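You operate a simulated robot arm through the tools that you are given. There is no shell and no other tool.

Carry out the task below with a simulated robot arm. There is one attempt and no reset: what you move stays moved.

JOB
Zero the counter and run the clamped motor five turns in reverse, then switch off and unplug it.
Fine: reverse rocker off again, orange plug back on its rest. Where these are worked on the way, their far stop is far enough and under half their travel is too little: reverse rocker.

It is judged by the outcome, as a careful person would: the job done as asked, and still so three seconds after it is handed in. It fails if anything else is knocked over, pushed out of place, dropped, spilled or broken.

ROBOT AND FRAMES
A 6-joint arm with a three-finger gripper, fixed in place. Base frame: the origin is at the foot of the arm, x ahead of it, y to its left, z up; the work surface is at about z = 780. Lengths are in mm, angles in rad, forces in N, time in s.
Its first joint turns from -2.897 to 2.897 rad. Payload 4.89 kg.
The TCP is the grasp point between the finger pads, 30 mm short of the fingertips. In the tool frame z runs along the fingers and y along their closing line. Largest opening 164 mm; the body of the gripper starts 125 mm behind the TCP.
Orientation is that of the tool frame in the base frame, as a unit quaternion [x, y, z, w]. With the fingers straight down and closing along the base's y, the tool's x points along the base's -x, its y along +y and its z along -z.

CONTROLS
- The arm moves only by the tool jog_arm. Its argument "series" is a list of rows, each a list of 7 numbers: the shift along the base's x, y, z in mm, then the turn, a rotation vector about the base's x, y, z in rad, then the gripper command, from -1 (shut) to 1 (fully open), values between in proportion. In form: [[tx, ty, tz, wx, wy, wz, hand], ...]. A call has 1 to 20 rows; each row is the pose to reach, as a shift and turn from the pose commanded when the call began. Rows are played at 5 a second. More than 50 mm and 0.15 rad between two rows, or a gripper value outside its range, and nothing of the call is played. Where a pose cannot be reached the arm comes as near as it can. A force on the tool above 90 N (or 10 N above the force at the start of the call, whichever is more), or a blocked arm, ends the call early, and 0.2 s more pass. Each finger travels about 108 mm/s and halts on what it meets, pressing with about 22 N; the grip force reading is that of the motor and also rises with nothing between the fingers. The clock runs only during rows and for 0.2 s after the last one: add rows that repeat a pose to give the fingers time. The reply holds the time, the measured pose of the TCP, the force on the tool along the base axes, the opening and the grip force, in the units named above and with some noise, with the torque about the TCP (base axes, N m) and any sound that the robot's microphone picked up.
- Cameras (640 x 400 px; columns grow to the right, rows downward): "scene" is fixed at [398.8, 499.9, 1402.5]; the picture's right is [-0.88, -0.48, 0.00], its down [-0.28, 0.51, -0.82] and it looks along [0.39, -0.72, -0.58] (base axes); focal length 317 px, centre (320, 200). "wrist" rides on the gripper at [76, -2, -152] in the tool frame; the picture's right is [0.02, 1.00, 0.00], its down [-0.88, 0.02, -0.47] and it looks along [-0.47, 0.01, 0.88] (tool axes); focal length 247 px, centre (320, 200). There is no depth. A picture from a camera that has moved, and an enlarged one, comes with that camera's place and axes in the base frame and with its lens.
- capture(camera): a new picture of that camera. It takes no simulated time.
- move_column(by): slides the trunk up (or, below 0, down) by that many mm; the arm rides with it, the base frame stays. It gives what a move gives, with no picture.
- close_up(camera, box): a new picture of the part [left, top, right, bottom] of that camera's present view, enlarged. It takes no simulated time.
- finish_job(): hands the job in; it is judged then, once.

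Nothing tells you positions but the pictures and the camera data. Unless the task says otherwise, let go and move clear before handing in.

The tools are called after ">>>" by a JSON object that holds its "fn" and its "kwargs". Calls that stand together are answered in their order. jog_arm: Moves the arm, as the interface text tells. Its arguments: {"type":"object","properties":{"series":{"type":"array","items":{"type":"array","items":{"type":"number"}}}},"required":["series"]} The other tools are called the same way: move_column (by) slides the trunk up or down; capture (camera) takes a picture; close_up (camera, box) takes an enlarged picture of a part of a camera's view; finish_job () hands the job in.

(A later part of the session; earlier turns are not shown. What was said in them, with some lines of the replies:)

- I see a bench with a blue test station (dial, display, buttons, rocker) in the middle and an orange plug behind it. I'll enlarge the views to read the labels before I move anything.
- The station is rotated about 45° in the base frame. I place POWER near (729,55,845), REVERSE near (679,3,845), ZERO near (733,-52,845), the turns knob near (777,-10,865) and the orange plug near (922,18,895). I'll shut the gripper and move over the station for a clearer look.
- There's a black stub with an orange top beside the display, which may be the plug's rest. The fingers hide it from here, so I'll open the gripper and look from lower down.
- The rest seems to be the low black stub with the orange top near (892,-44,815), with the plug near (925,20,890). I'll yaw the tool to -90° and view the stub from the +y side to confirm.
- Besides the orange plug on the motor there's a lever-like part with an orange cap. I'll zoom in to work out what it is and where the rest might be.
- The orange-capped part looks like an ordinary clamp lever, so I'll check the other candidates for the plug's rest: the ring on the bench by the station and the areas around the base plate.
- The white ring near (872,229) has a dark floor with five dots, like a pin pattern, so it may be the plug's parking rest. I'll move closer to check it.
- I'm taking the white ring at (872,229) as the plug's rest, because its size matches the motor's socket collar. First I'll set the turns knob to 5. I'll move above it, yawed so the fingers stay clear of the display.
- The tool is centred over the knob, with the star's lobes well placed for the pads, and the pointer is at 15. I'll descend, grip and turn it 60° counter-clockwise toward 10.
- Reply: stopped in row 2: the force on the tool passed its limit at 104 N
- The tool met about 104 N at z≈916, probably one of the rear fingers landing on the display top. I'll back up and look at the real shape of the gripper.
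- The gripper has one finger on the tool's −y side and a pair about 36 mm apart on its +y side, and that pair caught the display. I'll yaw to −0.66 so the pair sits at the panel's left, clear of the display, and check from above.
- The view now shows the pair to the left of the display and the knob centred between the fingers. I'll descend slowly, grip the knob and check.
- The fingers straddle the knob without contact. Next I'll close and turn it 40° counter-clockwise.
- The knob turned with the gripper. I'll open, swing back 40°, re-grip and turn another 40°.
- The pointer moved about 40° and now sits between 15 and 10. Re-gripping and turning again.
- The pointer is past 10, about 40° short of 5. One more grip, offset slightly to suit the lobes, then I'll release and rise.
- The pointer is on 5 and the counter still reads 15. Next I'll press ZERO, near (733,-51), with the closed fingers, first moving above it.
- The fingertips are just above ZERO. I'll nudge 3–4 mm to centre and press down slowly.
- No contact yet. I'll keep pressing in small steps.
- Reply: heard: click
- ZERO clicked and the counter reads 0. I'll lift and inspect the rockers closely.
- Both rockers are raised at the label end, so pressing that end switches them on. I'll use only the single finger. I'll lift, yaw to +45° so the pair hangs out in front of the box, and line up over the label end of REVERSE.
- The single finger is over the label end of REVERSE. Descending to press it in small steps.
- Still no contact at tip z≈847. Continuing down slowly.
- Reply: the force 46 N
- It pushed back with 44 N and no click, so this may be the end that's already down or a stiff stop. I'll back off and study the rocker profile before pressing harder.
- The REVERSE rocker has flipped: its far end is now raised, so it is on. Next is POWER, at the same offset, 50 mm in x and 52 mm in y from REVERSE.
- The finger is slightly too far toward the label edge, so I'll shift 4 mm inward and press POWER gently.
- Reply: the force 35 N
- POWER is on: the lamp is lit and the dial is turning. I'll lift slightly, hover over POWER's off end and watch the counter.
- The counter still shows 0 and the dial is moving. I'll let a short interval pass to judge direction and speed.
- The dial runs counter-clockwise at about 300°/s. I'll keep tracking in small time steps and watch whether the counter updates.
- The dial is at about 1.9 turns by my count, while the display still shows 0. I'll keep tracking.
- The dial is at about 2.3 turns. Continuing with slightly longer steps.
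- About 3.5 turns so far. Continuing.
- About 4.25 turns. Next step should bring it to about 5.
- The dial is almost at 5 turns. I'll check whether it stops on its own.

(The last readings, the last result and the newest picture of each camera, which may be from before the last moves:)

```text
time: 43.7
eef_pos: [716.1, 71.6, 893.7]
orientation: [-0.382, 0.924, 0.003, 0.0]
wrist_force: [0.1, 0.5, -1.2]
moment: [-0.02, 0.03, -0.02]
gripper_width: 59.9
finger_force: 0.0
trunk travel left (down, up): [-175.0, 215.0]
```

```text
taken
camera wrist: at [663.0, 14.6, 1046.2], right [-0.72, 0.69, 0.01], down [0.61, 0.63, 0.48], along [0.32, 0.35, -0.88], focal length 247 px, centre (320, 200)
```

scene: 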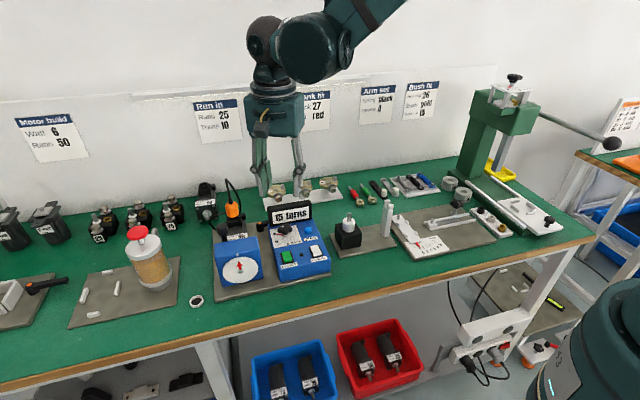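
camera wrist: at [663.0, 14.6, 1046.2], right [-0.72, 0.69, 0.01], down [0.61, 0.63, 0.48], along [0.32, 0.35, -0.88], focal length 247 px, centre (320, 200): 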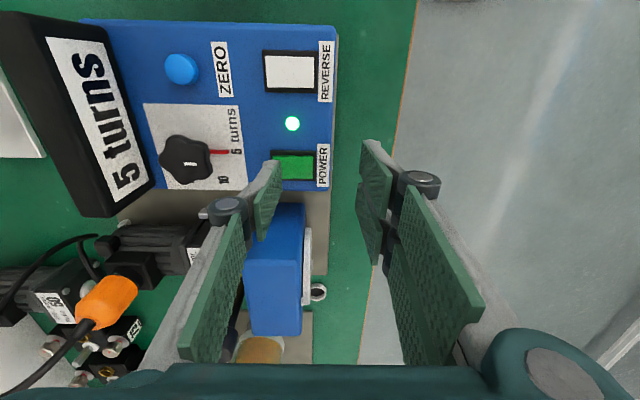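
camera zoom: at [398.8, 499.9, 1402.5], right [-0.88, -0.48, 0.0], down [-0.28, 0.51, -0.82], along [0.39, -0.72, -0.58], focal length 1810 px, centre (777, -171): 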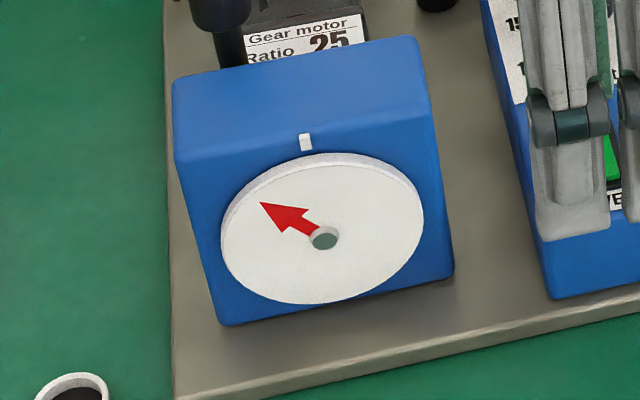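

The display now reads 5 turns, and the dial moved much less this time, so it looks to be stopping itself. I'll press POWER's far end to switch off.

>>> {"fn": "jog_arm", "kwargs": {"series": [[-2.8, 2.8, -8, 0, 0, 0, -0.27], [-2.8, 2.8, -14, 0, 0, 0, -0.27], [-2.8, 2.8, -16, 0, 0, 0, -0.27], [-2.8, 2.8, -18, 0, 0, 0, -0.27], [-2.8, 2.8, -20, 0, 0, 0, -0.27]]}}

>>> {"fn": "close_up", "kwargs": {"camera": "scene", "box": [210, 230, 270, 300]}}

>>> {"fn": "capture", "kwargs": {"camera": "wrist"}}

```text
time: 44.9
eef_pos: [713.7, 73.4, 876.9]
orientation: [-0.383, 0.924, 0.004, 0.0]
wrist_force: [13.2, -3.0, 32.0]
moment: [-0.83, -1.06, 0.15]
gripper_width: 67.5
finger_force: 8.4
trunk travel left (down, up): [-175.0, 215.0]
```

```text
5.71 times, centred on (240, 265) of scene
camera zoom: at [398.8, 499.9, 1402.5], right [-0.88, -0.48, 0.0], down [-0.28, 0.51, -0.82], along [0.39, -0.72, -0.58], focal length 1810 px, centre (777, -171)
```

zoom: 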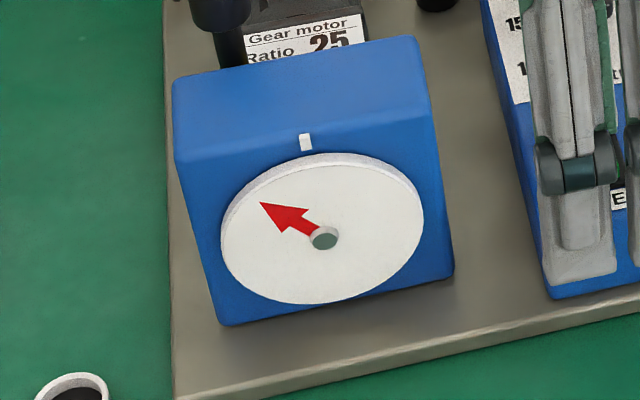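

```text
taken
camera wrist: at [660.2, 16.9, 1027.6], right [-0.72, 0.69, 0.01], down [0.61, 0.63, 0.48], along [0.33, 0.35, -0.88], focal length 247 px, centre (320, 200)
```

wrist: 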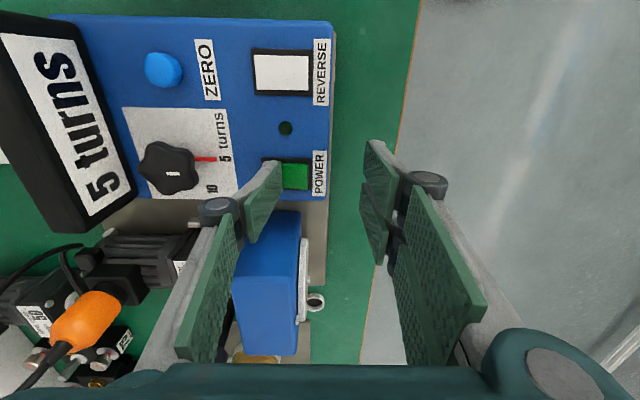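

POWER is off, the lamp is dark, the dial has stopped and the counter reads 5. Next I'll lift, move over to REVERSE's far end and switch it off.

>>> {"fn": "jog_arm", "kwargs": {"series": [[0, 0, 6, 0, 0, 0, -0.27], [0, 0, 24, 0, 0, 0, -0.27], [-25, -26, 28, 0, 0, 0, -0.27], [-50.5, -52.5, 24, 0, 0, 0, -0.27], [-50.5, -52.5, 20, 0, 0, 0, -0.27], [-50.5, -52.5, 20, 0, 0, 0, -0.27]]}}

>>> {"fn": "close_up", "kwargs": {"camera": "wrist", "box": [180, 80, 380, 280]}}

>>> {"fn": "close_up", "kwargs": {"camera": "scene", "box": [250, 200, 350, 290]}}

```text
time: 46.3
eef_pos: [662.9, 21.9, 893.8]
orientation: [-0.383, 0.924, 0.004, 0.001]
wrist_force: [-0.4, -0.8, 1.1]
moment: [0.0, -0.06, 0.0]
gripper_width: 59.9
finger_force: 0.1
trunk travel left (down, up): [-175.0, 215.0]
```

```text
2.00 times, centred on (280, 180) of wrist
camera zoom: at [609.7, -35.0, 1046.0], right [-0.72, 0.69, 0.01], down [0.61, 0.63, 0.48], along [0.33, 0.35, -0.88], focal length 494 px, centre (400, 240)
```

zoom: 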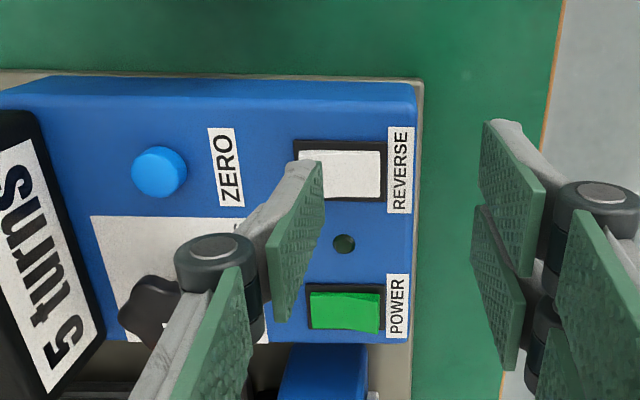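

```text
4.44 times, centred on (300, 245) of scene
camera zoom: at [398.8, 499.9, 1402.5], right [-0.88, -0.48, 0.0], down [-0.28, 0.51, -0.82], along [0.39, -0.72, -0.58], focal length 1408 px, centre (409, 0)
```

zoom: 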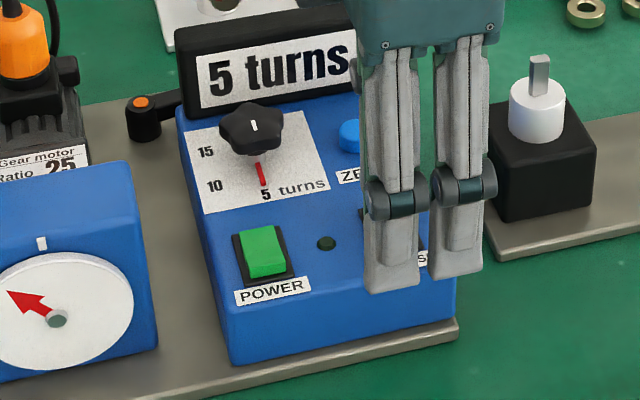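

The finger is over REVERSE's far end. Pressing.

>>> {"fn": "jog_arm", "kwargs": {"series": [[0, 0, -8, 0, 0, 0, -0.27], [0, 0, -14, 0, 0, 0, -0.27], [0, 0, -16, 0, 0, 0, -0.27], [0, 0, -18, 0, 0, 0, -0.27], [0, 0, -20, 0, 0, 0, -0.27], [0, 0, -21, 0, 0, 0, -0.27], [0, 0, -14, 0, 0, 0, -0.27], [0, 0, 20, 0, 0, 0, -0.27], [-20, 20, 60, 0, 0, 0, -0.27], [-20, 20, 100, 0, 0, 0, -0.27]]}}

>>> {"fn": "close_up", "kwargs": {"camera": "wrist", "box": [180, 80, 380, 280]}}

>>> {"fn": "close_up", "kwargs": {"camera": "scene", "box": [275, 240, 335, 280]}}

```text
time: 48.5
eef_pos: [642.7, 43.0, 993.7]
orientation: [-0.383, 0.924, 0.003, -0.001]
wrist_force: [1.2, -0.2, -0.3]
moment: [0.04, 0.21, 0.0]
gripper_width: 59.9
finger_force: 0.0
trunk travel left (down, up): [-175.0, 215.0]
```

```text
2.00 times, centred on (280, 180) of wrist
camera zoom: at [589.7, -15.1, 1146.8], right [-0.72, 0.69, 0.01], down [0.61, 0.63, 0.48], along [0.32, 0.35, -0.88], focal length 494 px, centre (400, 240)
```

zoom: 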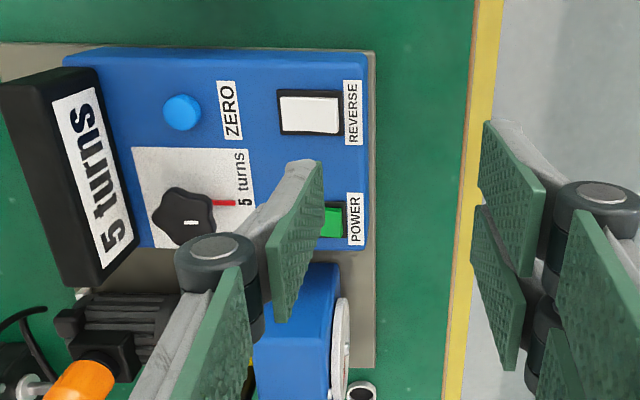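

```text
10.00 times, centred on (305, 260) of scene
camera zoom: at [398.8, 499.9, 1402.5], right [-0.88, -0.48, 0.0], down [-0.28, 0.51, -0.82], along [0.39, -0.72, -0.58], focal length 3168 px, centre (470, -400)
```

zoom: 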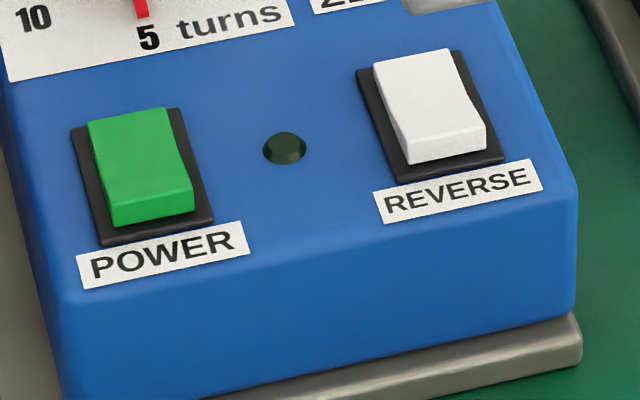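

Both rockers match their starting pictures again. Next is the plug: I'll move toward it with yaw −45° and a half-open gripper to look closely.

>>> {"fn": "jog_arm", "kwargs": {"series": [[10, 0, 20, 0, 0, -0.14, -0.1], [30, 2, 40, 0, 0, -0.28, 0.1], [50, 4, 55, 0, 0, -0.42, 0.2], [72, 5, 60, 0, 0, -0.56, 0.2], [95, 6, 60, 0, 0, -0.7, 0.2], [115, 8, 60, 0, 0, -0.85, 0.2], [140, 9, 60, 0, 0, -1.0, 0.2], [162, 10, 60, 0, 0, -1.14, 0.2], [185, 11, 60, 0, 0, -1.28, 0.2], [205, 13, 60, 0, 0, -1.42, 0.2], [225, 15, 60, 0, 0, -1.57, 0.2]]}}

>>> {"fn": "capture", "kwargs": {"camera": "wrist"}}

>>> {"fn": "close_up", "kwargs": {"camera": "wrist", "box": [260, 130, 400, 270]}}

>>> {"fn": "close_up", "kwargs": {"camera": "scene", "box": [210, 170, 260, 230]}}

```text
time: 50.9
eef_pos: [866.8, 57.2, 1052.6]
orientation: [0.383, 0.924, 0.002, 0.003]
wrist_force: [-0.4, 0.5, 0.1]
moment: [0.03, -0.11, 0.0]
gripper_width: 98.3
finger_force: 0.1
trunk travel left (down, up): [-175.0, 215.0]
```

```text
taken
camera wrist: at [809.8, 108.4, 1206.6], right [0.69, 0.72, 0.01], down [0.63, -0.61, 0.48], along [0.35, -0.33, -0.88], focal length 247 px, centre (320, 200)
```

wrist: 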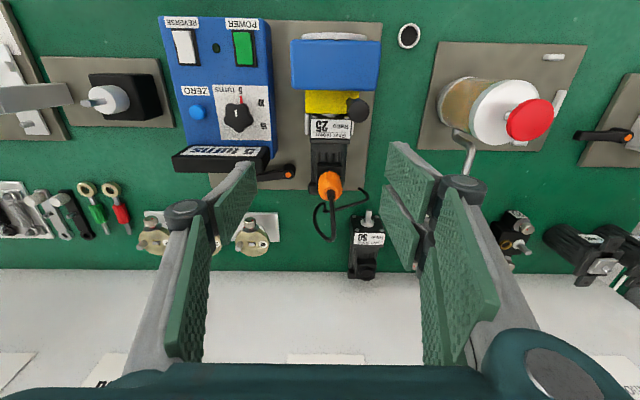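

```text
2.86 times, centred on (330, 200) of wrist
camera zoom: at [809.8, 108.4, 1206.6], right [0.69, 0.72, 0.01], down [0.63, -0.61, 0.48], along [0.35, -0.33, -0.88], focal length 706 px, centre (291, 200)
```

zoom: 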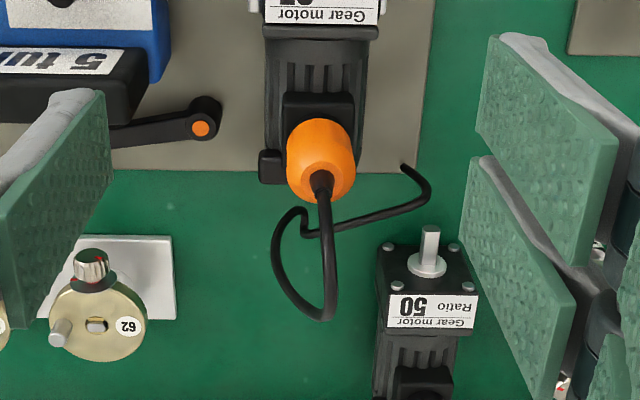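

```text
6.67 times, centred on (235, 200) of scene
camera zoom: at [398.8, 499.9, 1402.5], right [-0.88, -0.48, 0.0], down [-0.28, 0.51, -0.82], along [0.39, -0.72, -0.58], focal length 2112 px, centre (887, 200)
```

zoom: 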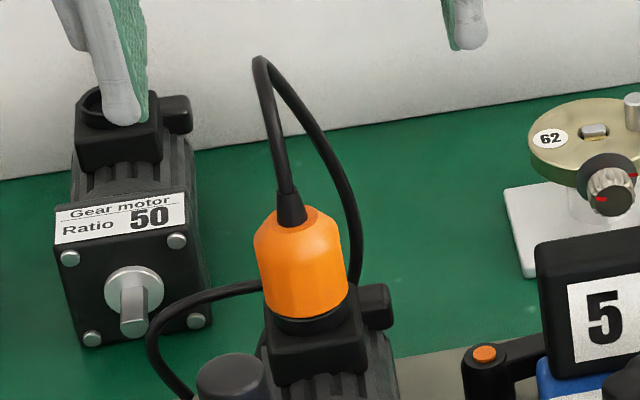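

I place the plug axis at about (928.5,16.5), with the orange body spanning z≈872–914. The cable loop leans back between the fingers and tops out near z 970. I'll position above it, then descend around it.

>>> {"fn": "jog_arm", "kwargs": {"series": [[30, -20, 0, 0, 0, 0, 0.2], [61.7, -40.7, 0, 0, 0, 0, 0.1], [61.7, -40.7, -30, 0, 0, 0, 0], [61.7, -40.7, -60, 0, 0, 0, -0.1], [61.7, -40.7, -85, 0, 0, 0, -0.2], [61.7, -40.7, -85, 0, 0, 0, -0.25]]}}

>>> {"fn": "close_up", "kwargs": {"camera": "wrist", "box": [220, 80, 420, 280]}}

>>> {"fn": "close_up", "kwargs": {"camera": "scene", "box": [190, 140, 290, 240]}}

```text
time: 52.3
eef_pos: [929.5, 16.8, 968.8]
orientation: [0.382, 0.924, 0.003, 0.003]
wrist_force: [-0.3, 0.1, -0.4]
moment: [0.03, 0.03, 0.03]
gripper_width: 61.6
finger_force: 0.1
trunk travel left (down, up): [-175.0, 215.0]
```

```text
2.00 times, centred on (320, 180) of wrist
camera zoom: at [872.6, 67.9, 1121.1], right [0.69, 0.72, 0.01], down [0.63, -0.61, 0.48], along [0.35, -0.32, -0.88], focal length 494 px, centre (320, 240)
```

zoom: 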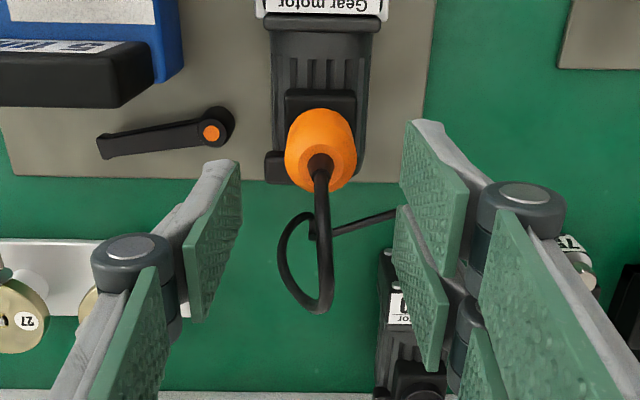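

```text
4.00 times, centred on (240, 190) of scene
camera zoom: at [398.8, 499.9, 1402.5], right [-0.88, -0.48, 0.0], down [-0.28, 0.51, -0.82], along [0.39, -0.72, -0.58], focal length 1267 px, centre (640, 240)
```

zoom: 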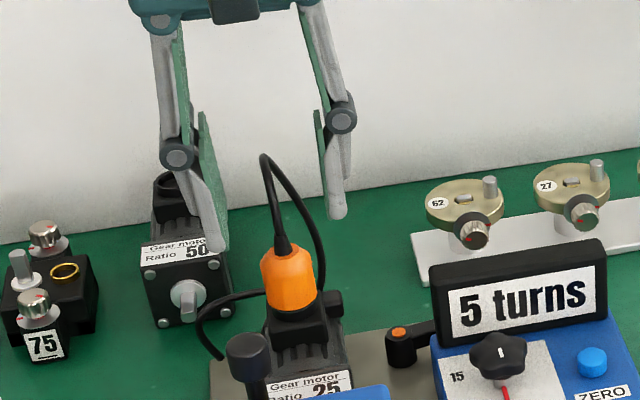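

The plug is centred between the fingers. I'll descend to TCP z≈910 and close on the orange body.

>>> {"fn": "jog_arm", "kwargs": {"series": [[-1, 0, -20, 0, 0, 0, -0.25], [-1, 0, -40, 0, 0, 0, -0.25], [-1, 0, -53, 0, 0, 0, -0.25], [-1, 0, -59, 0, 0, 0, -0.25], [-1, 0, -59, 0, 0, 0, -0.6], [-1, 0, -59, 0, 0, 0, -1], [-1, 0, -59, 0, 0, 0, -1]]}}

>>> {"fn": "close_up", "kwargs": {"camera": "wrist", "box": [220, 80, 420, 280]}}

>>> {"fn": "close_up", "kwargs": {"camera": "scene", "box": [200, 160, 280, 240]}}

```text
time: 53.9
eef_pos: [929.0, 16.4, 909.9]
orientation: [0.382, 0.924, 0.003, 0.003]
wrist_force: [14.8, 8.0, -1.0]
moment: [0.22, -0.41, -0.07]
gripper_width: 31.0
finger_force: 22.4
trunk travel left (down, up): [-175.0, 215.0]
```

```text
2.00 times, centred on (320, 180) of wrist
camera zoom: at [872.3, 68.1, 1062.0], right [0.69, 0.72, 0.01], down [0.63, -0.61, 0.48], along [0.35, -0.32, -0.88], focal length 494 px, centre (320, 240)
```

zoom: 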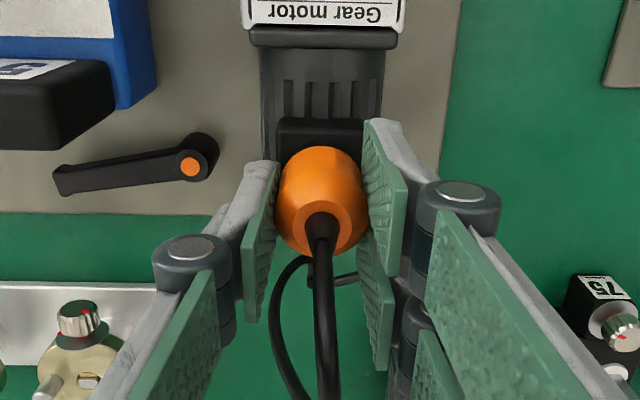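

```text
5.00 times, centred on (240, 200) of scene
camera zoom: at [398.8, 499.9, 1402.5], right [-0.88, -0.48, 0.0], down [-0.28, 0.51, -0.82], along [0.39, -0.72, -0.58], focal length 1584 px, centre (720, 200)
```

zoom: 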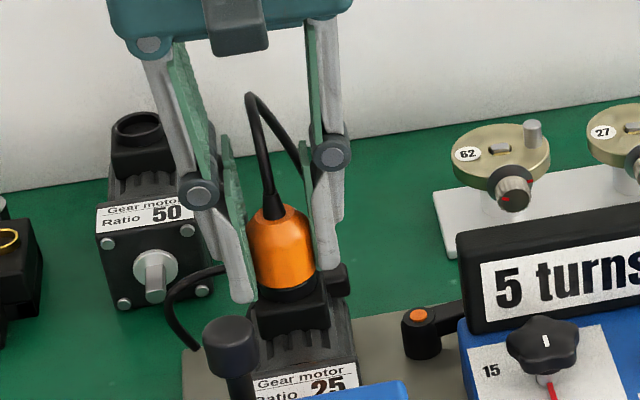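

The plug is gripped at 31 mm. I'll pull straight up slowly.

>>> {"fn": "jog_arm", "kwargs": {"series": [[1, 0.5, 3, 0, 0, 0, -1], [1, 0.5, 8, 0, 0, 0, -1], [1, 0.5, 14, 0, 0, 0, -1], [1, 0.5, 22, 0, 0, 0, -1], [1, 0.5, 32, 0, 0, 0, -1], [1, 0.5, 45, 0, 0, 0, -1], [1, 0.5, 60, 0, 0, 0, -1]]}}

>>> {"fn": "close_up", "kwargs": {"camera": "wrist", "box": [220, 80, 420, 280]}}

>>> {"fn": "close_up", "kwargs": {"camera": "scene", "box": [190, 140, 290, 240]}}

```text
time: 55.5
eef_pos: [929.8, 16.9, 971.1]
orientation: [0.382, 0.924, 0.003, 0.003]
wrist_force: [1.2, -0.2, -0.3]
moment: [-0.02, 0.08, 0.02]
gripper_width: 30.9
finger_force: 22.2
trunk travel left (down, up): [-175.0, 215.0]
```

```text
2.00 times, centred on (320, 180) of wrist
camera zoom: at [872.9, 68.3, 1122.4], right [0.69, 0.72, 0.01], down [0.63, -0.61, 0.48], along [0.35, -0.32, -0.88], focal length 494 px, centre (320, 240)
```

zoom: 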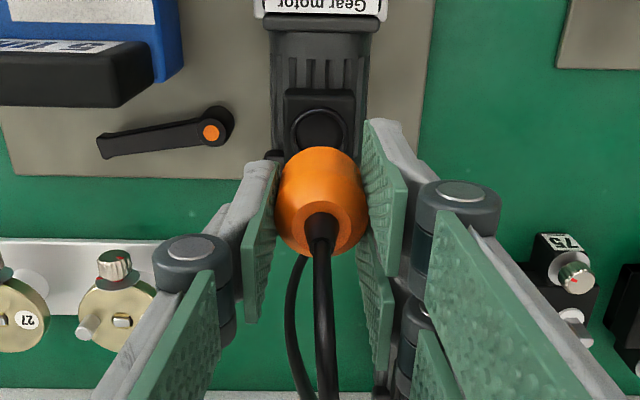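

```text
4.00 times, centred on (240, 190) of scene
camera zoom: at [398.8, 499.9, 1402.5], right [-0.88, -0.48, 0.0], down [-0.28, 0.51, -0.82], along [0.39, -0.72, -0.58], focal length 1267 px, centre (640, 240)
```

zoom: 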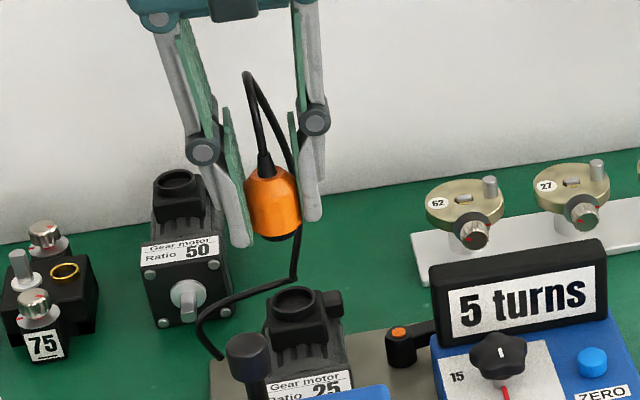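

The plug is out. I'll lift it over the clamp lever and carry it to the white rest ring at (872,229).

>>> {"fn": "jog_arm", "kwargs": {"series": [[0, 0, 25, 0, 0, 0, -1], [0, 0, 48, 0, 0, 0, -1], [-10, 37, 48, 0, 0, 0, -1], [-20, 74, 48, 0, 0, 0, -1], [-30, 110, 48, 0, 0, 0, -1], [-40, 147, 48, 0, 0, 0, -1], [-49, 180, 48, 0, 0, 0, -1], [-58, 212, 40, 0, 0, 0, -1], [-58, 212, 20, 0, 0, 0, -1], [-58, 212, 20, 0, 0, 0, -1]]}}

>>> {"fn": "close_up", "kwargs": {"camera": "wrist", "box": [220, 60, 420, 260]}}

>>> {"fn": "capture", "kwargs": {"camera": "scene"}}

>>> {"fn": "close_up", "kwargs": {"camera": "scene", "box": [140, 170, 280, 330]}}

```text
time: 57.7
eef_pos: [870.6, 228.7, 989.9]
orientation: [0.381, 0.925, 0.003, 0.002]
wrist_force: [0.2, -0.5, -0.7]
moment: [-0.06, 0.02, -0.02]
gripper_width: 30.7
finger_force: 22.1
trunk travel left (down, up): [-175.0, 215.0]
```

```text
2.00 times, centred on (320, 160) of wrist
camera zoom: at [814.2, 280.0, 1142.1], right [0.69, 0.72, 0.01], down [0.63, -0.61, 0.48], along [0.35, -0.32, -0.88], focal length 494 px, centre (320, 280)
```

zoom: 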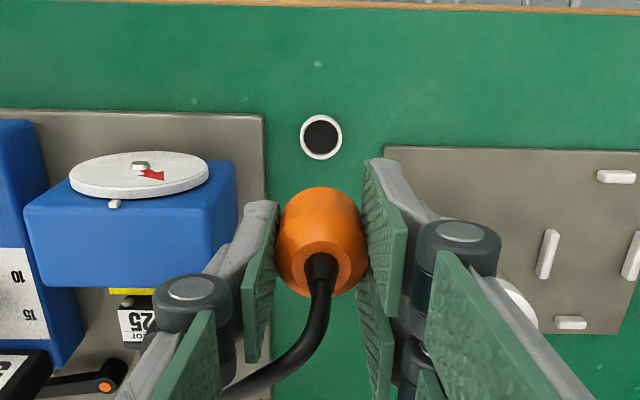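

```text
taken
```

scene: 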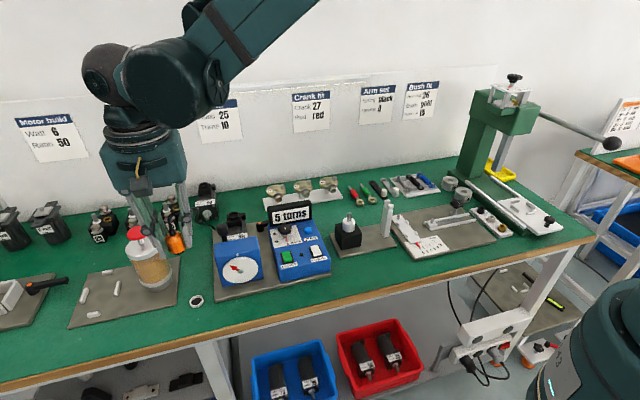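

```text
2.50 times, centred on (210, 250) of scene
camera zoom: at [398.8, 499.9, 1402.5], right [-0.88, -0.48, 0.0], down [-0.28, 0.51, -0.82], along [0.39, -0.72, -0.58], focal length 792 px, centre (595, 75)
```

zoom: 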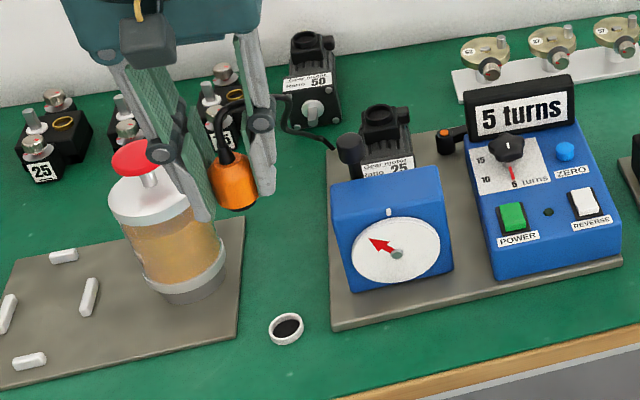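

The plug hangs over the ring, which measures within about 2 mm of the target. I'll go down to just above it and check the alignment again.

>>> {"fn": "jog_arm", "kwargs": {"series": [[1, 0, -35, 0, 0, 0, -1], [1, 0, -70, 0, 0, 0, -1], [1, 0, -100, 0, 0, 0, -1], [1, 0, -125, 0, 0, 0, -1], [1, 0, -125, 0, 0, 0, -1]]}}

>>> {"fn": "close_up", "kwargs": {"camera": "wrist", "box": [240, 80, 400, 240]}}

>>> {"fn": "close_up", "kwargs": {"camera": "scene", "box": [150, 230, 230, 320]}}

```text
time: 58.9
eef_pos: [873.1, 228.6, 863.2]
orientation: [0.382, 0.924, 0.003, 0.003]
wrist_force: [0.4, 0.3, -1.2]
moment: [-0.01, 0.0, 0.01]
gripper_width: 31.0
finger_force: 22.3
trunk travel left (down, up): [-175.0, 215.0]
```

```text
2.50 times, centred on (320, 160) of wrist
camera zoom: at [815.3, 280.6, 1017.2], right [0.69, 0.72, 0.01], down [0.63, -0.61, 0.48], along [0.35, -0.32, -0.88], focal length 617 px, centre (320, 300)
```

zoom: 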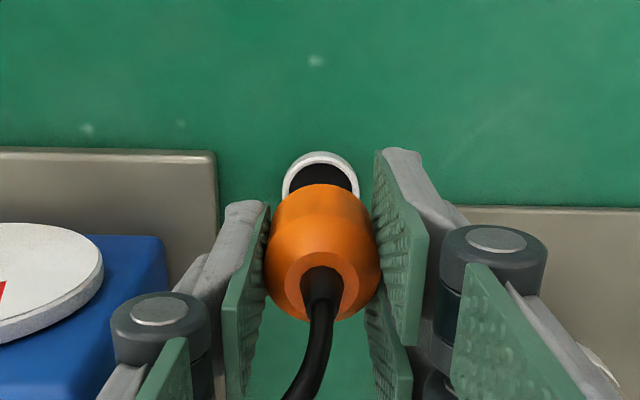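

```text
4.44 times, centred on (190, 275) of scene
camera zoom: at [398.8, 499.9, 1402.5], right [-0.88, -0.48, 0.0], down [-0.28, 0.51, -0.82], along [0.39, -0.72, -0.58], focal length 1408 px, centre (898, -133)
```

zoom: 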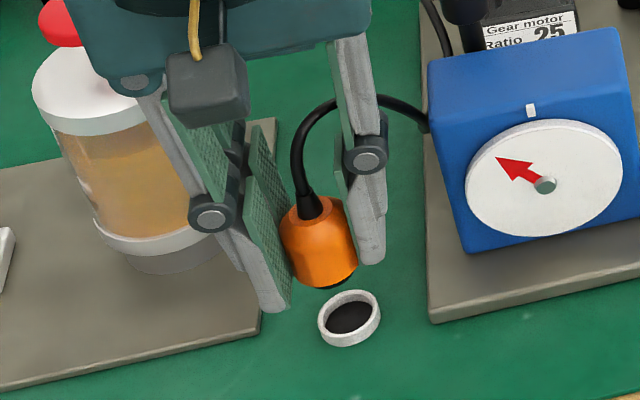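

>>> {"fn": "close_up", "kwargs": {"camera": "scene", "box": [178, 262, 208, 292]}}

>>> {"fn": "close_up", "kwargs": {"camera": "wrist", "box": [290, 130, 350, 200]}}

>>> {"fn": "close_up", "kwargs": {"camera": "scene", "box": [175, 240, 215, 310]}}

```text
13.33 times, centred on (193, 277) of scene
camera zoom: at [398.8, 499.9, 1402.5], right [-0.88, -0.48, 0.0], down [-0.28, 0.51, -0.82], along [0.39, -0.72, -0.58], focal length 4224 px, centre (2013, -827)
```

zoom: 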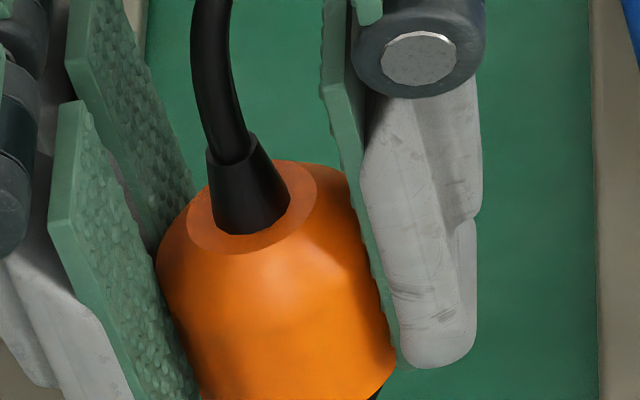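

```text
5.71 times, centred on (320, 165) of wrist
camera zoom: at [815.3, 280.6, 1017.2], right [0.69, 0.72, 0.01], down [0.63, -0.61, 0.48], along [0.35, -0.32, -0.88], focal length 1411 px, centre (320, 400)
```

zoom: 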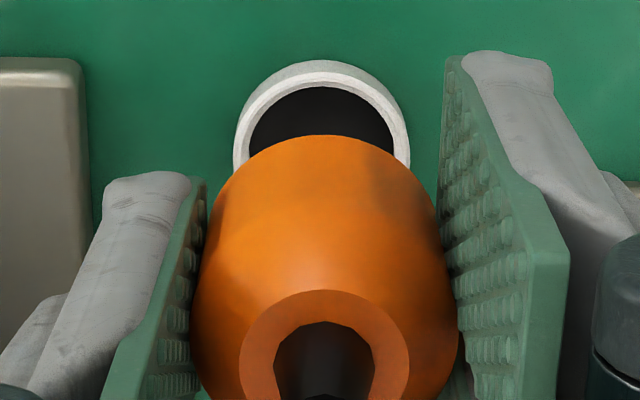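

```text
5.71 times, centred on (195, 275) of scene
camera zoom: at [398.8, 499.9, 1402.5], right [-0.88, -0.48, 0.0], down [-0.28, 0.51, -0.82], along [0.39, -0.72, -0.58], focal length 1810 px, centre (1034, -229)
```

zoom: 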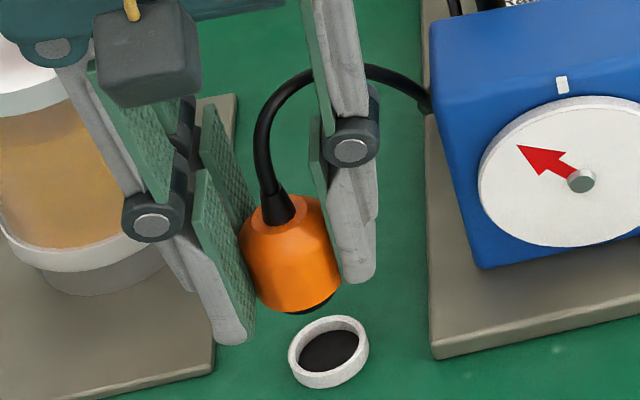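

Both cameras show the plug aligned with the ring to within about 1 mm. I'll lower it gently, watching the force.

>>> {"fn": "jog_arm", "kwargs": {"series": [[0, 0, -12, 0, 0, 0, -1], [0, 0, -22, 0, 0, 0, -1], [0, 0, -28, 0, 0, 0, -1], [0, 0, -31, 0, 0, 0, -1], [0, 0, -33, 0, 0, 0, -1]]}}

>>> {"fn": "close_up", "kwargs": {"camera": "scene", "box": [165, 240, 225, 320]}}

>>> {"fn": "close_up", "kwargs": {"camera": "wrist", "box": [270, 110, 370, 220]}}

```text
time: 60.1
eef_pos: [871.1, 228.0, 831.5]
orientation: [0.382, 0.924, 0.002, 0.003]
wrist_force: [-0.7, 0.9, 0.1]
moment: [-0.04, -0.01, 0.03]
gripper_width: 30.7
finger_force: 21.7
trunk travel left (down, up): [-175.0, 215.0]
```

```text
5.00 times, centred on (195, 280) of scene
camera zoom: at [398.8, 499.9, 1402.5], right [-0.88, -0.48, 0.0], down [-0.28, 0.51, -0.82], along [0.39, -0.72, -0.58], focal length 1584 px, centre (945, -200)
```

zoom: 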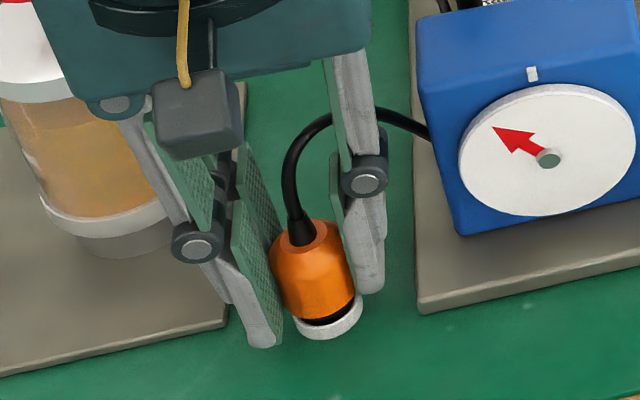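

```text
3.64 times, centred on (320, 165) of wrist
camera zoom: at [815.4, 279.9, 984.2], right [0.69, 0.72, 0.01], down [0.63, -0.61, 0.48], along [0.35, -0.32, -0.88], focal length 898 px, centre (320, 327)
```

zoom: 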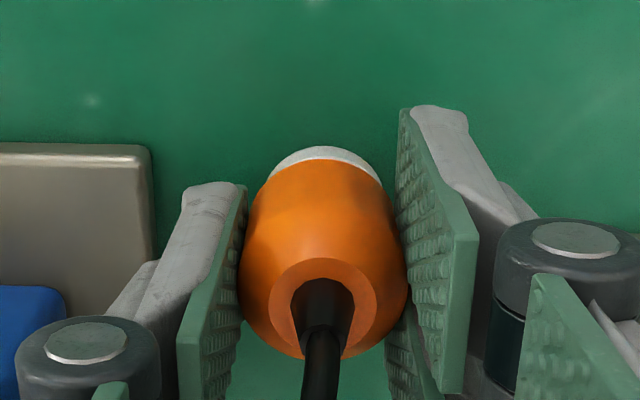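

>>> {"fn": "close_up", "kwargs": {"camera": "scene", "box": [183, 282, 213, 312]}}

>>> {"fn": "jog_arm", "kwargs": {"series": [[0, 0, -1.5, 0, 0, 0, -1], [0, 0, -3, 0, 0, 0, -1], [0, 0, -4.5, 0, 0, 0, -1]]}}

>>> {"fn": "close_up", "kwargs": {"camera": "scene", "box": [183, 282, 213, 312]}}

```text
13.33 times, centred on (198, 297) of scene
camera zoom: at [398.8, 499.9, 1402.5], right [-0.88, -0.48, 0.0], down [-0.28, 0.51, -0.82], along [0.39, -0.72, -0.58], focal length 4224 px, centre (1947, -1093)
```

zoom: 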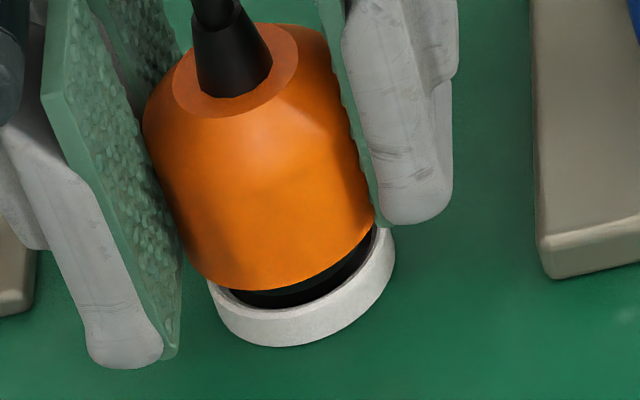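

```text
time: 60.9
eef_pos: [872.6, 228.7, 827.2]
orientation: [0.383, 0.924, 0.002, 0.002]
wrist_force: [6.4, -2.0, 4.8]
moment: [-0.1, -0.18, 0.0]
gripper_width: 30.7
finger_force: 21.8
trunk travel left (down, up): [-175.0, 215.0]
```

```text
13.33 times, centred on (198, 297) of scene
camera zoom: at [398.8, 499.9, 1402.5], right [-0.88, -0.48, 0.0], down [-0.28, 0.51, -0.82], along [0.39, -0.72, -0.58], focal length 4224 px, centre (1947, -1093)
```

zoom: 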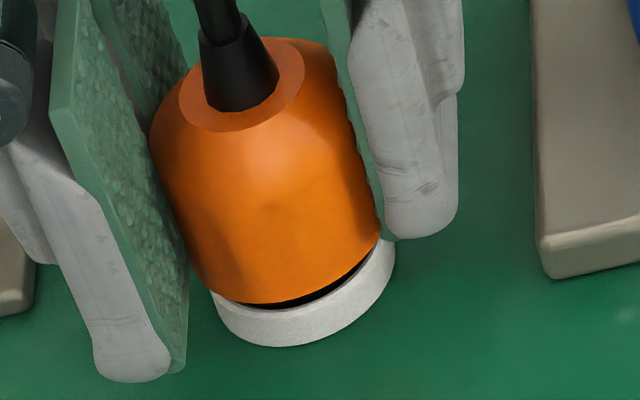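

The spigot is entering the ring with slight side contact. I'll nudge with the reaction force and lower it the last few millimetres.

>>> {"fn": "jog_arm", "kwargs": {"series": [[0.8, -0.4, -1, 0, 0, 0, -1], [1.2, -0.5, -2.5, 0, 0, 0, -1], [1.2, -0.5, -4, 0, 0, 0, -1]]}}

>>> {"fn": "close_up", "kwargs": {"camera": "scene", "box": [183, 282, 213, 312]}}

```text
time: 61.7
eef_pos: [872.8, 229.0, 823.0]
orientation: [0.382, 0.924, 0.003, 0.003]
wrist_force: [0.5, -0.4, -0.8]
moment: [0.04, -0.01, -0.06]
gripper_width: 30.7
finger_force: 21.8
trunk travel left (down, up): [-175.0, 215.0]
```

```text
13.33 times, centred on (198, 297) of scene
camera zoom: at [398.8, 499.9, 1402.5], right [-0.88, -0.48, 0.0], down [-0.28, 0.51, -0.82], along [0.39, -0.72, -0.58], focal length 4224 px, centre (1947, -1093)
```

zoom: 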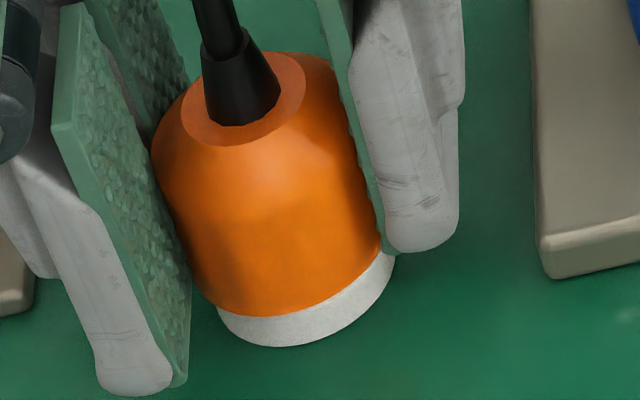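

The force is back to zero with the orange base at the ring's rim. I'll lower a bit more to find firm seating.

>>> {"fn": "jog_arm", "kwargs": {"series": [[0, 0, -1, 0, 0, 0, -1], [0, 0, -2, 0, 0, 0, -1], [0, 0, -3, 0, 0, 0, -1]]}}

>>> {"fn": "close_up", "kwargs": {"camera": "scene", "box": [183, 282, 213, 312]}}

```text
time: 62.5
eef_pos: [874.7, 228.1, 822.2]
orientation: [0.383, 0.924, 0.004, 0.003]
wrist_force: [13.3, 3.9, 36.7]
moment: [0.23, -0.33, -0.05]
gripper_width: 30.7
finger_force: 21.6
trunk travel left (down, up): [-175.0, 215.0]
```

```text
13.33 times, centred on (198, 297) of scene
camera zoom: at [398.8, 499.9, 1402.5], right [-0.88, -0.48, 0.0], down [-0.28, 0.51, -0.82], along [0.39, -0.72, -0.58], focal length 4224 px, centre (1947, -1093)
```

zoom: 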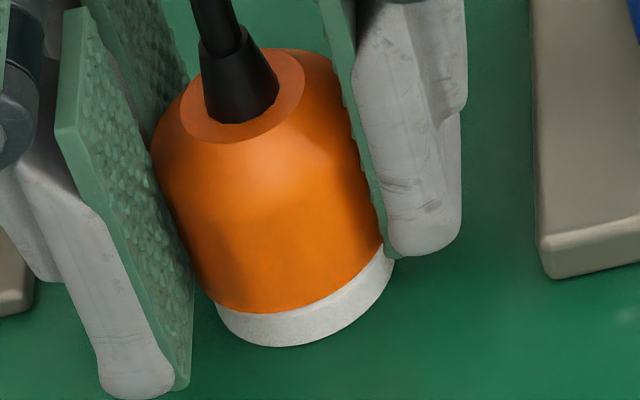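

The plug is firmly seated. I'll relieve the load, open the fingers slightly and rise straight up.

>>> {"fn": "jog_arm", "kwargs": {"series": [[0, 0, 2.5, 0, 0, 0, -1], [0, 0, 2.5, 0, 0, 0, -0.8], [0, 0, 2.5, 0, 0, 0, -0.46], [0, 0, 2.5, 0, 0, 0, -0.46]]}}

>>> {"fn": "close_up", "kwargs": {"camera": "scene", "box": [173, 262, 223, 312]}}

>>> {"fn": "close_up", "kwargs": {"camera": "wrist", "box": [240, 90, 400, 250]}}

```text
time: 63.5
eef_pos: [872.5, 228.5, 823.4]
orientation: [0.383, 0.924, 0.002, 0.003]
wrist_force: [0.8, 0.8, -0.2]
moment: [-0.06, -0.02, 0.01]
gripper_width: 44.2
finger_force: 0.0
trunk travel left (down, up): [-175.0, 215.0]
```

```text
8.00 times, centred on (198, 287) of scene
camera zoom: at [398.8, 499.9, 1402.5], right [-0.88, -0.48, 0.0], down [-0.28, 0.51, -0.82], along [0.39, -0.72, -0.58], focal length 2534 px, centre (1296, -496)
```

zoom: 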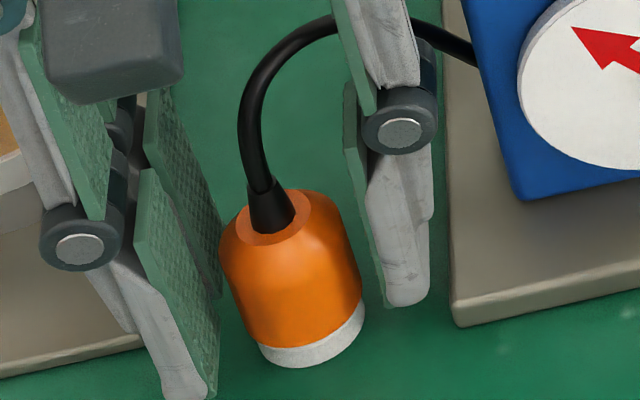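

```text
2.50 times, centred on (320, 170) of wrist
camera zoom: at [816.3, 279.3, 975.4], right [0.69, 0.72, 0.01], down [0.63, -0.61, 0.48], along [0.35, -0.32, -0.88], focal length 617 px, centre (320, 275)
```

zoom: 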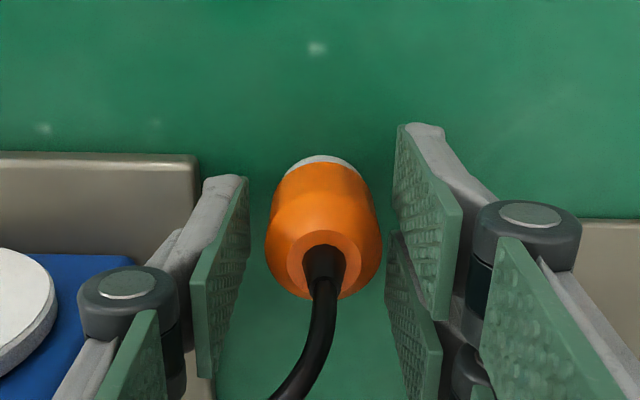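

The plug stands upright in its rest and the fingers are clear of it. I'll rise straight up carefully and then move away.

>>> {"fn": "jog_arm", "kwargs": {"series": [[0, 0, 10, 0, 0, 0, -0.46], [0, 0, 25, 0, 0, 0, -0.46], [0, 0, 50, 0, 0, 0, -0.46], [0, 0, 85, 0, 0, 0, -0.46], [0, 0, 125, 0, 0, 0, -0.46], [0, 0, 170, 0, 0, 0, -0.4], [0, 0, 215, 0, 0, 0, -0.3], [-40, 0, 240, 0, 0, 0, 0], [-80, 0, 250, 0, 0, 0, 0], [-120, 0, 250, 0, 0, 0, 0]]}}

>>> {"fn": "capture", "kwargs": {"camera": "scene"}}

>>> {"fn": "capture", "kwargs": {"camera": "wrist"}}

>>> {"fn": "close_up", "kwargs": {"camera": "scene", "box": [160, 180, 350, 320]}}

```text
time: 65.7
eef_pos: [754.1, 227.4, 1071.5]
orientation: [0.382, 0.924, 0.003, 0.003]
wrist_force: [1.9, 0.7, -0.6]
moment: [0.02, 0.14, 0.01]
gripper_width: 81.9
finger_force: 0.0
trunk travel left (down, up): [-175.0, 215.0]
```

```text
taken
```

scene: 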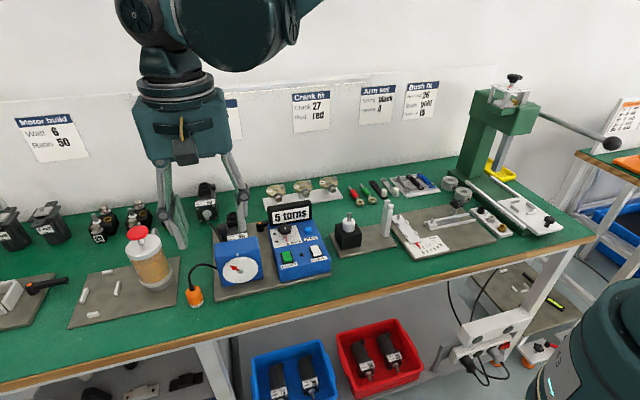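

```text
taken
camera wrist: at [697.3, 278.4, 1225.0], right [0.69, 0.72, 0.01], down [0.63, -0.61, 0.48], along [0.35, -0.32, -0.88], focal length 247 px, centre (320, 200)
```

wrist: 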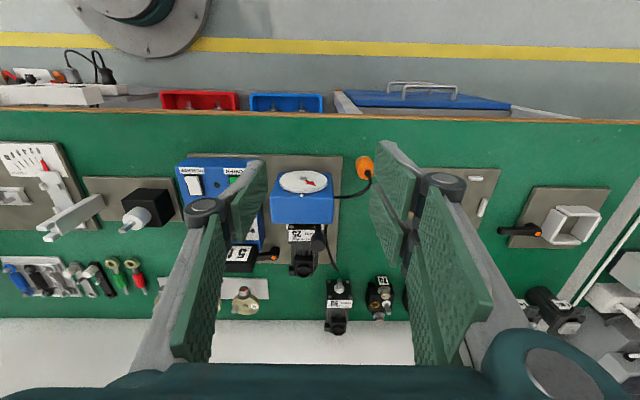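

```text
2.86 times, centred on (255, 250) of scene
camera zoom: at [398.8, 499.9, 1402.5], right [-0.88, -0.48, 0.0], down [-0.28, 0.51, -0.82], along [0.39, -0.72, -0.58], focal length 905 px, centre (506, 57)
```

zoom: 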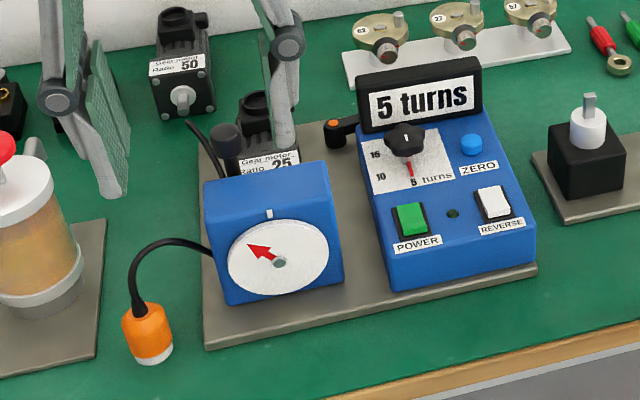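

The counter reads 5 turns, POWER and REVERSE are off, the plug stands in its rest, and the arm is clear. I'll let a few seconds pass to confirm nothing moves.

>>> {"fn": "jog_arm", "kwargs": {"series": [[-20, 0, 10, 0, 0, 0, 0], [-40, 0, 20, 0, 0, 0, 0], [-40, 0, 20, 0, 0, 0, 0], [-40, 0, 20, 0, 0, 0, 0], [-40, 0, 20, 0, 0, 0, 0], [-40, 0, 20, 0, 0, 0, 0], [-40, 0, 20, 0, 0, 0, 0], [-40, 0, 20, 0, 0, 0, 0], [-40, 0, 20, 0, 0, 0, 0], [-40, 0, 20, 0, 0, 0, 0], [-40, 0, 20, 0, 0, 0, 0], [-40, 0, 20, 0, 0, 0, 0]]}}

>>> {"fn": "close_up", "kwargs": {"camera": "scene", "box": [160, 180, 350, 320]}}

```text
time: 68.3
eef_pos: [715.2, 228.5, 1092.3]
orientation: [0.382, 0.924, 0.003, 0.002]
wrist_force: [0.0, -0.5, -0.8]
moment: [-0.04, 0.0, -0.02]
gripper_width: 82.1
finger_force: 0.0
trunk travel left (down, up): [-175.0, 215.0]
```

```text
2.86 times, centred on (255, 250) of scene
camera zoom: at [398.8, 499.9, 1402.5], right [-0.88, -0.48, 0.0], down [-0.28, 0.51, -0.82], along [0.39, -0.72, -0.58], focal length 905 px, centre (506, 57)
```

zoom: 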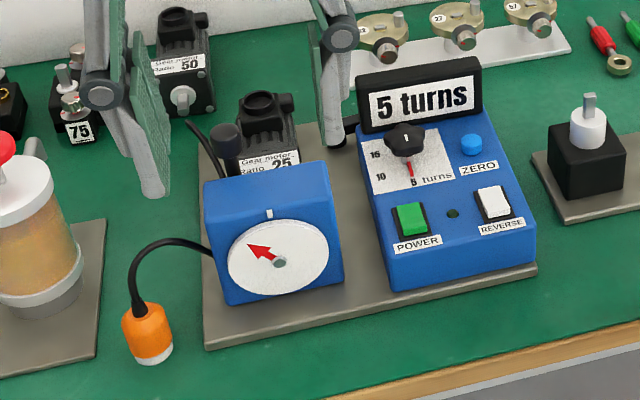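

Nothing has moved: the counter shows 5 turns, both rockers are off, the plug is on its rest and the gripper is clear. Handing in.

>>> {"fn": "finish_job", "kwargs": {}}

```text
The job is handed in.
```

The motor ran five turns in reverse from a zeroed counter. It is now switched off and unplugged, and I've handed the job in. Two and a half seconds after my last move nothing had shifted, and the counter still read 5 turns.

- **Run:** I set the turns knob from 15 to 5 and pressed ZERO, which brought the counter to 0. With REVERSE on, I switched POWER on. The dial ran counter-clockwise, and the motor stopped by itself when the counter reached 5.
- **Switches:** POWER and REVERSE are both off, matching how they looked at the start. I left the turns knob at 5.
- **Plug:** The orange plug is out of the motor and standing in the white ring on the bench in front of the station. Nothing labels that ring as the rest. I took it for the rest because its size matches the motor's socket and the plug seated firmly in it.
- **Display bump:** On my first approach to the knob a gripper finger pressed on something, most likely the top of the display, with about 104 N before the arm stopped. The display was still in place and working afterwards, and I saw no damage.
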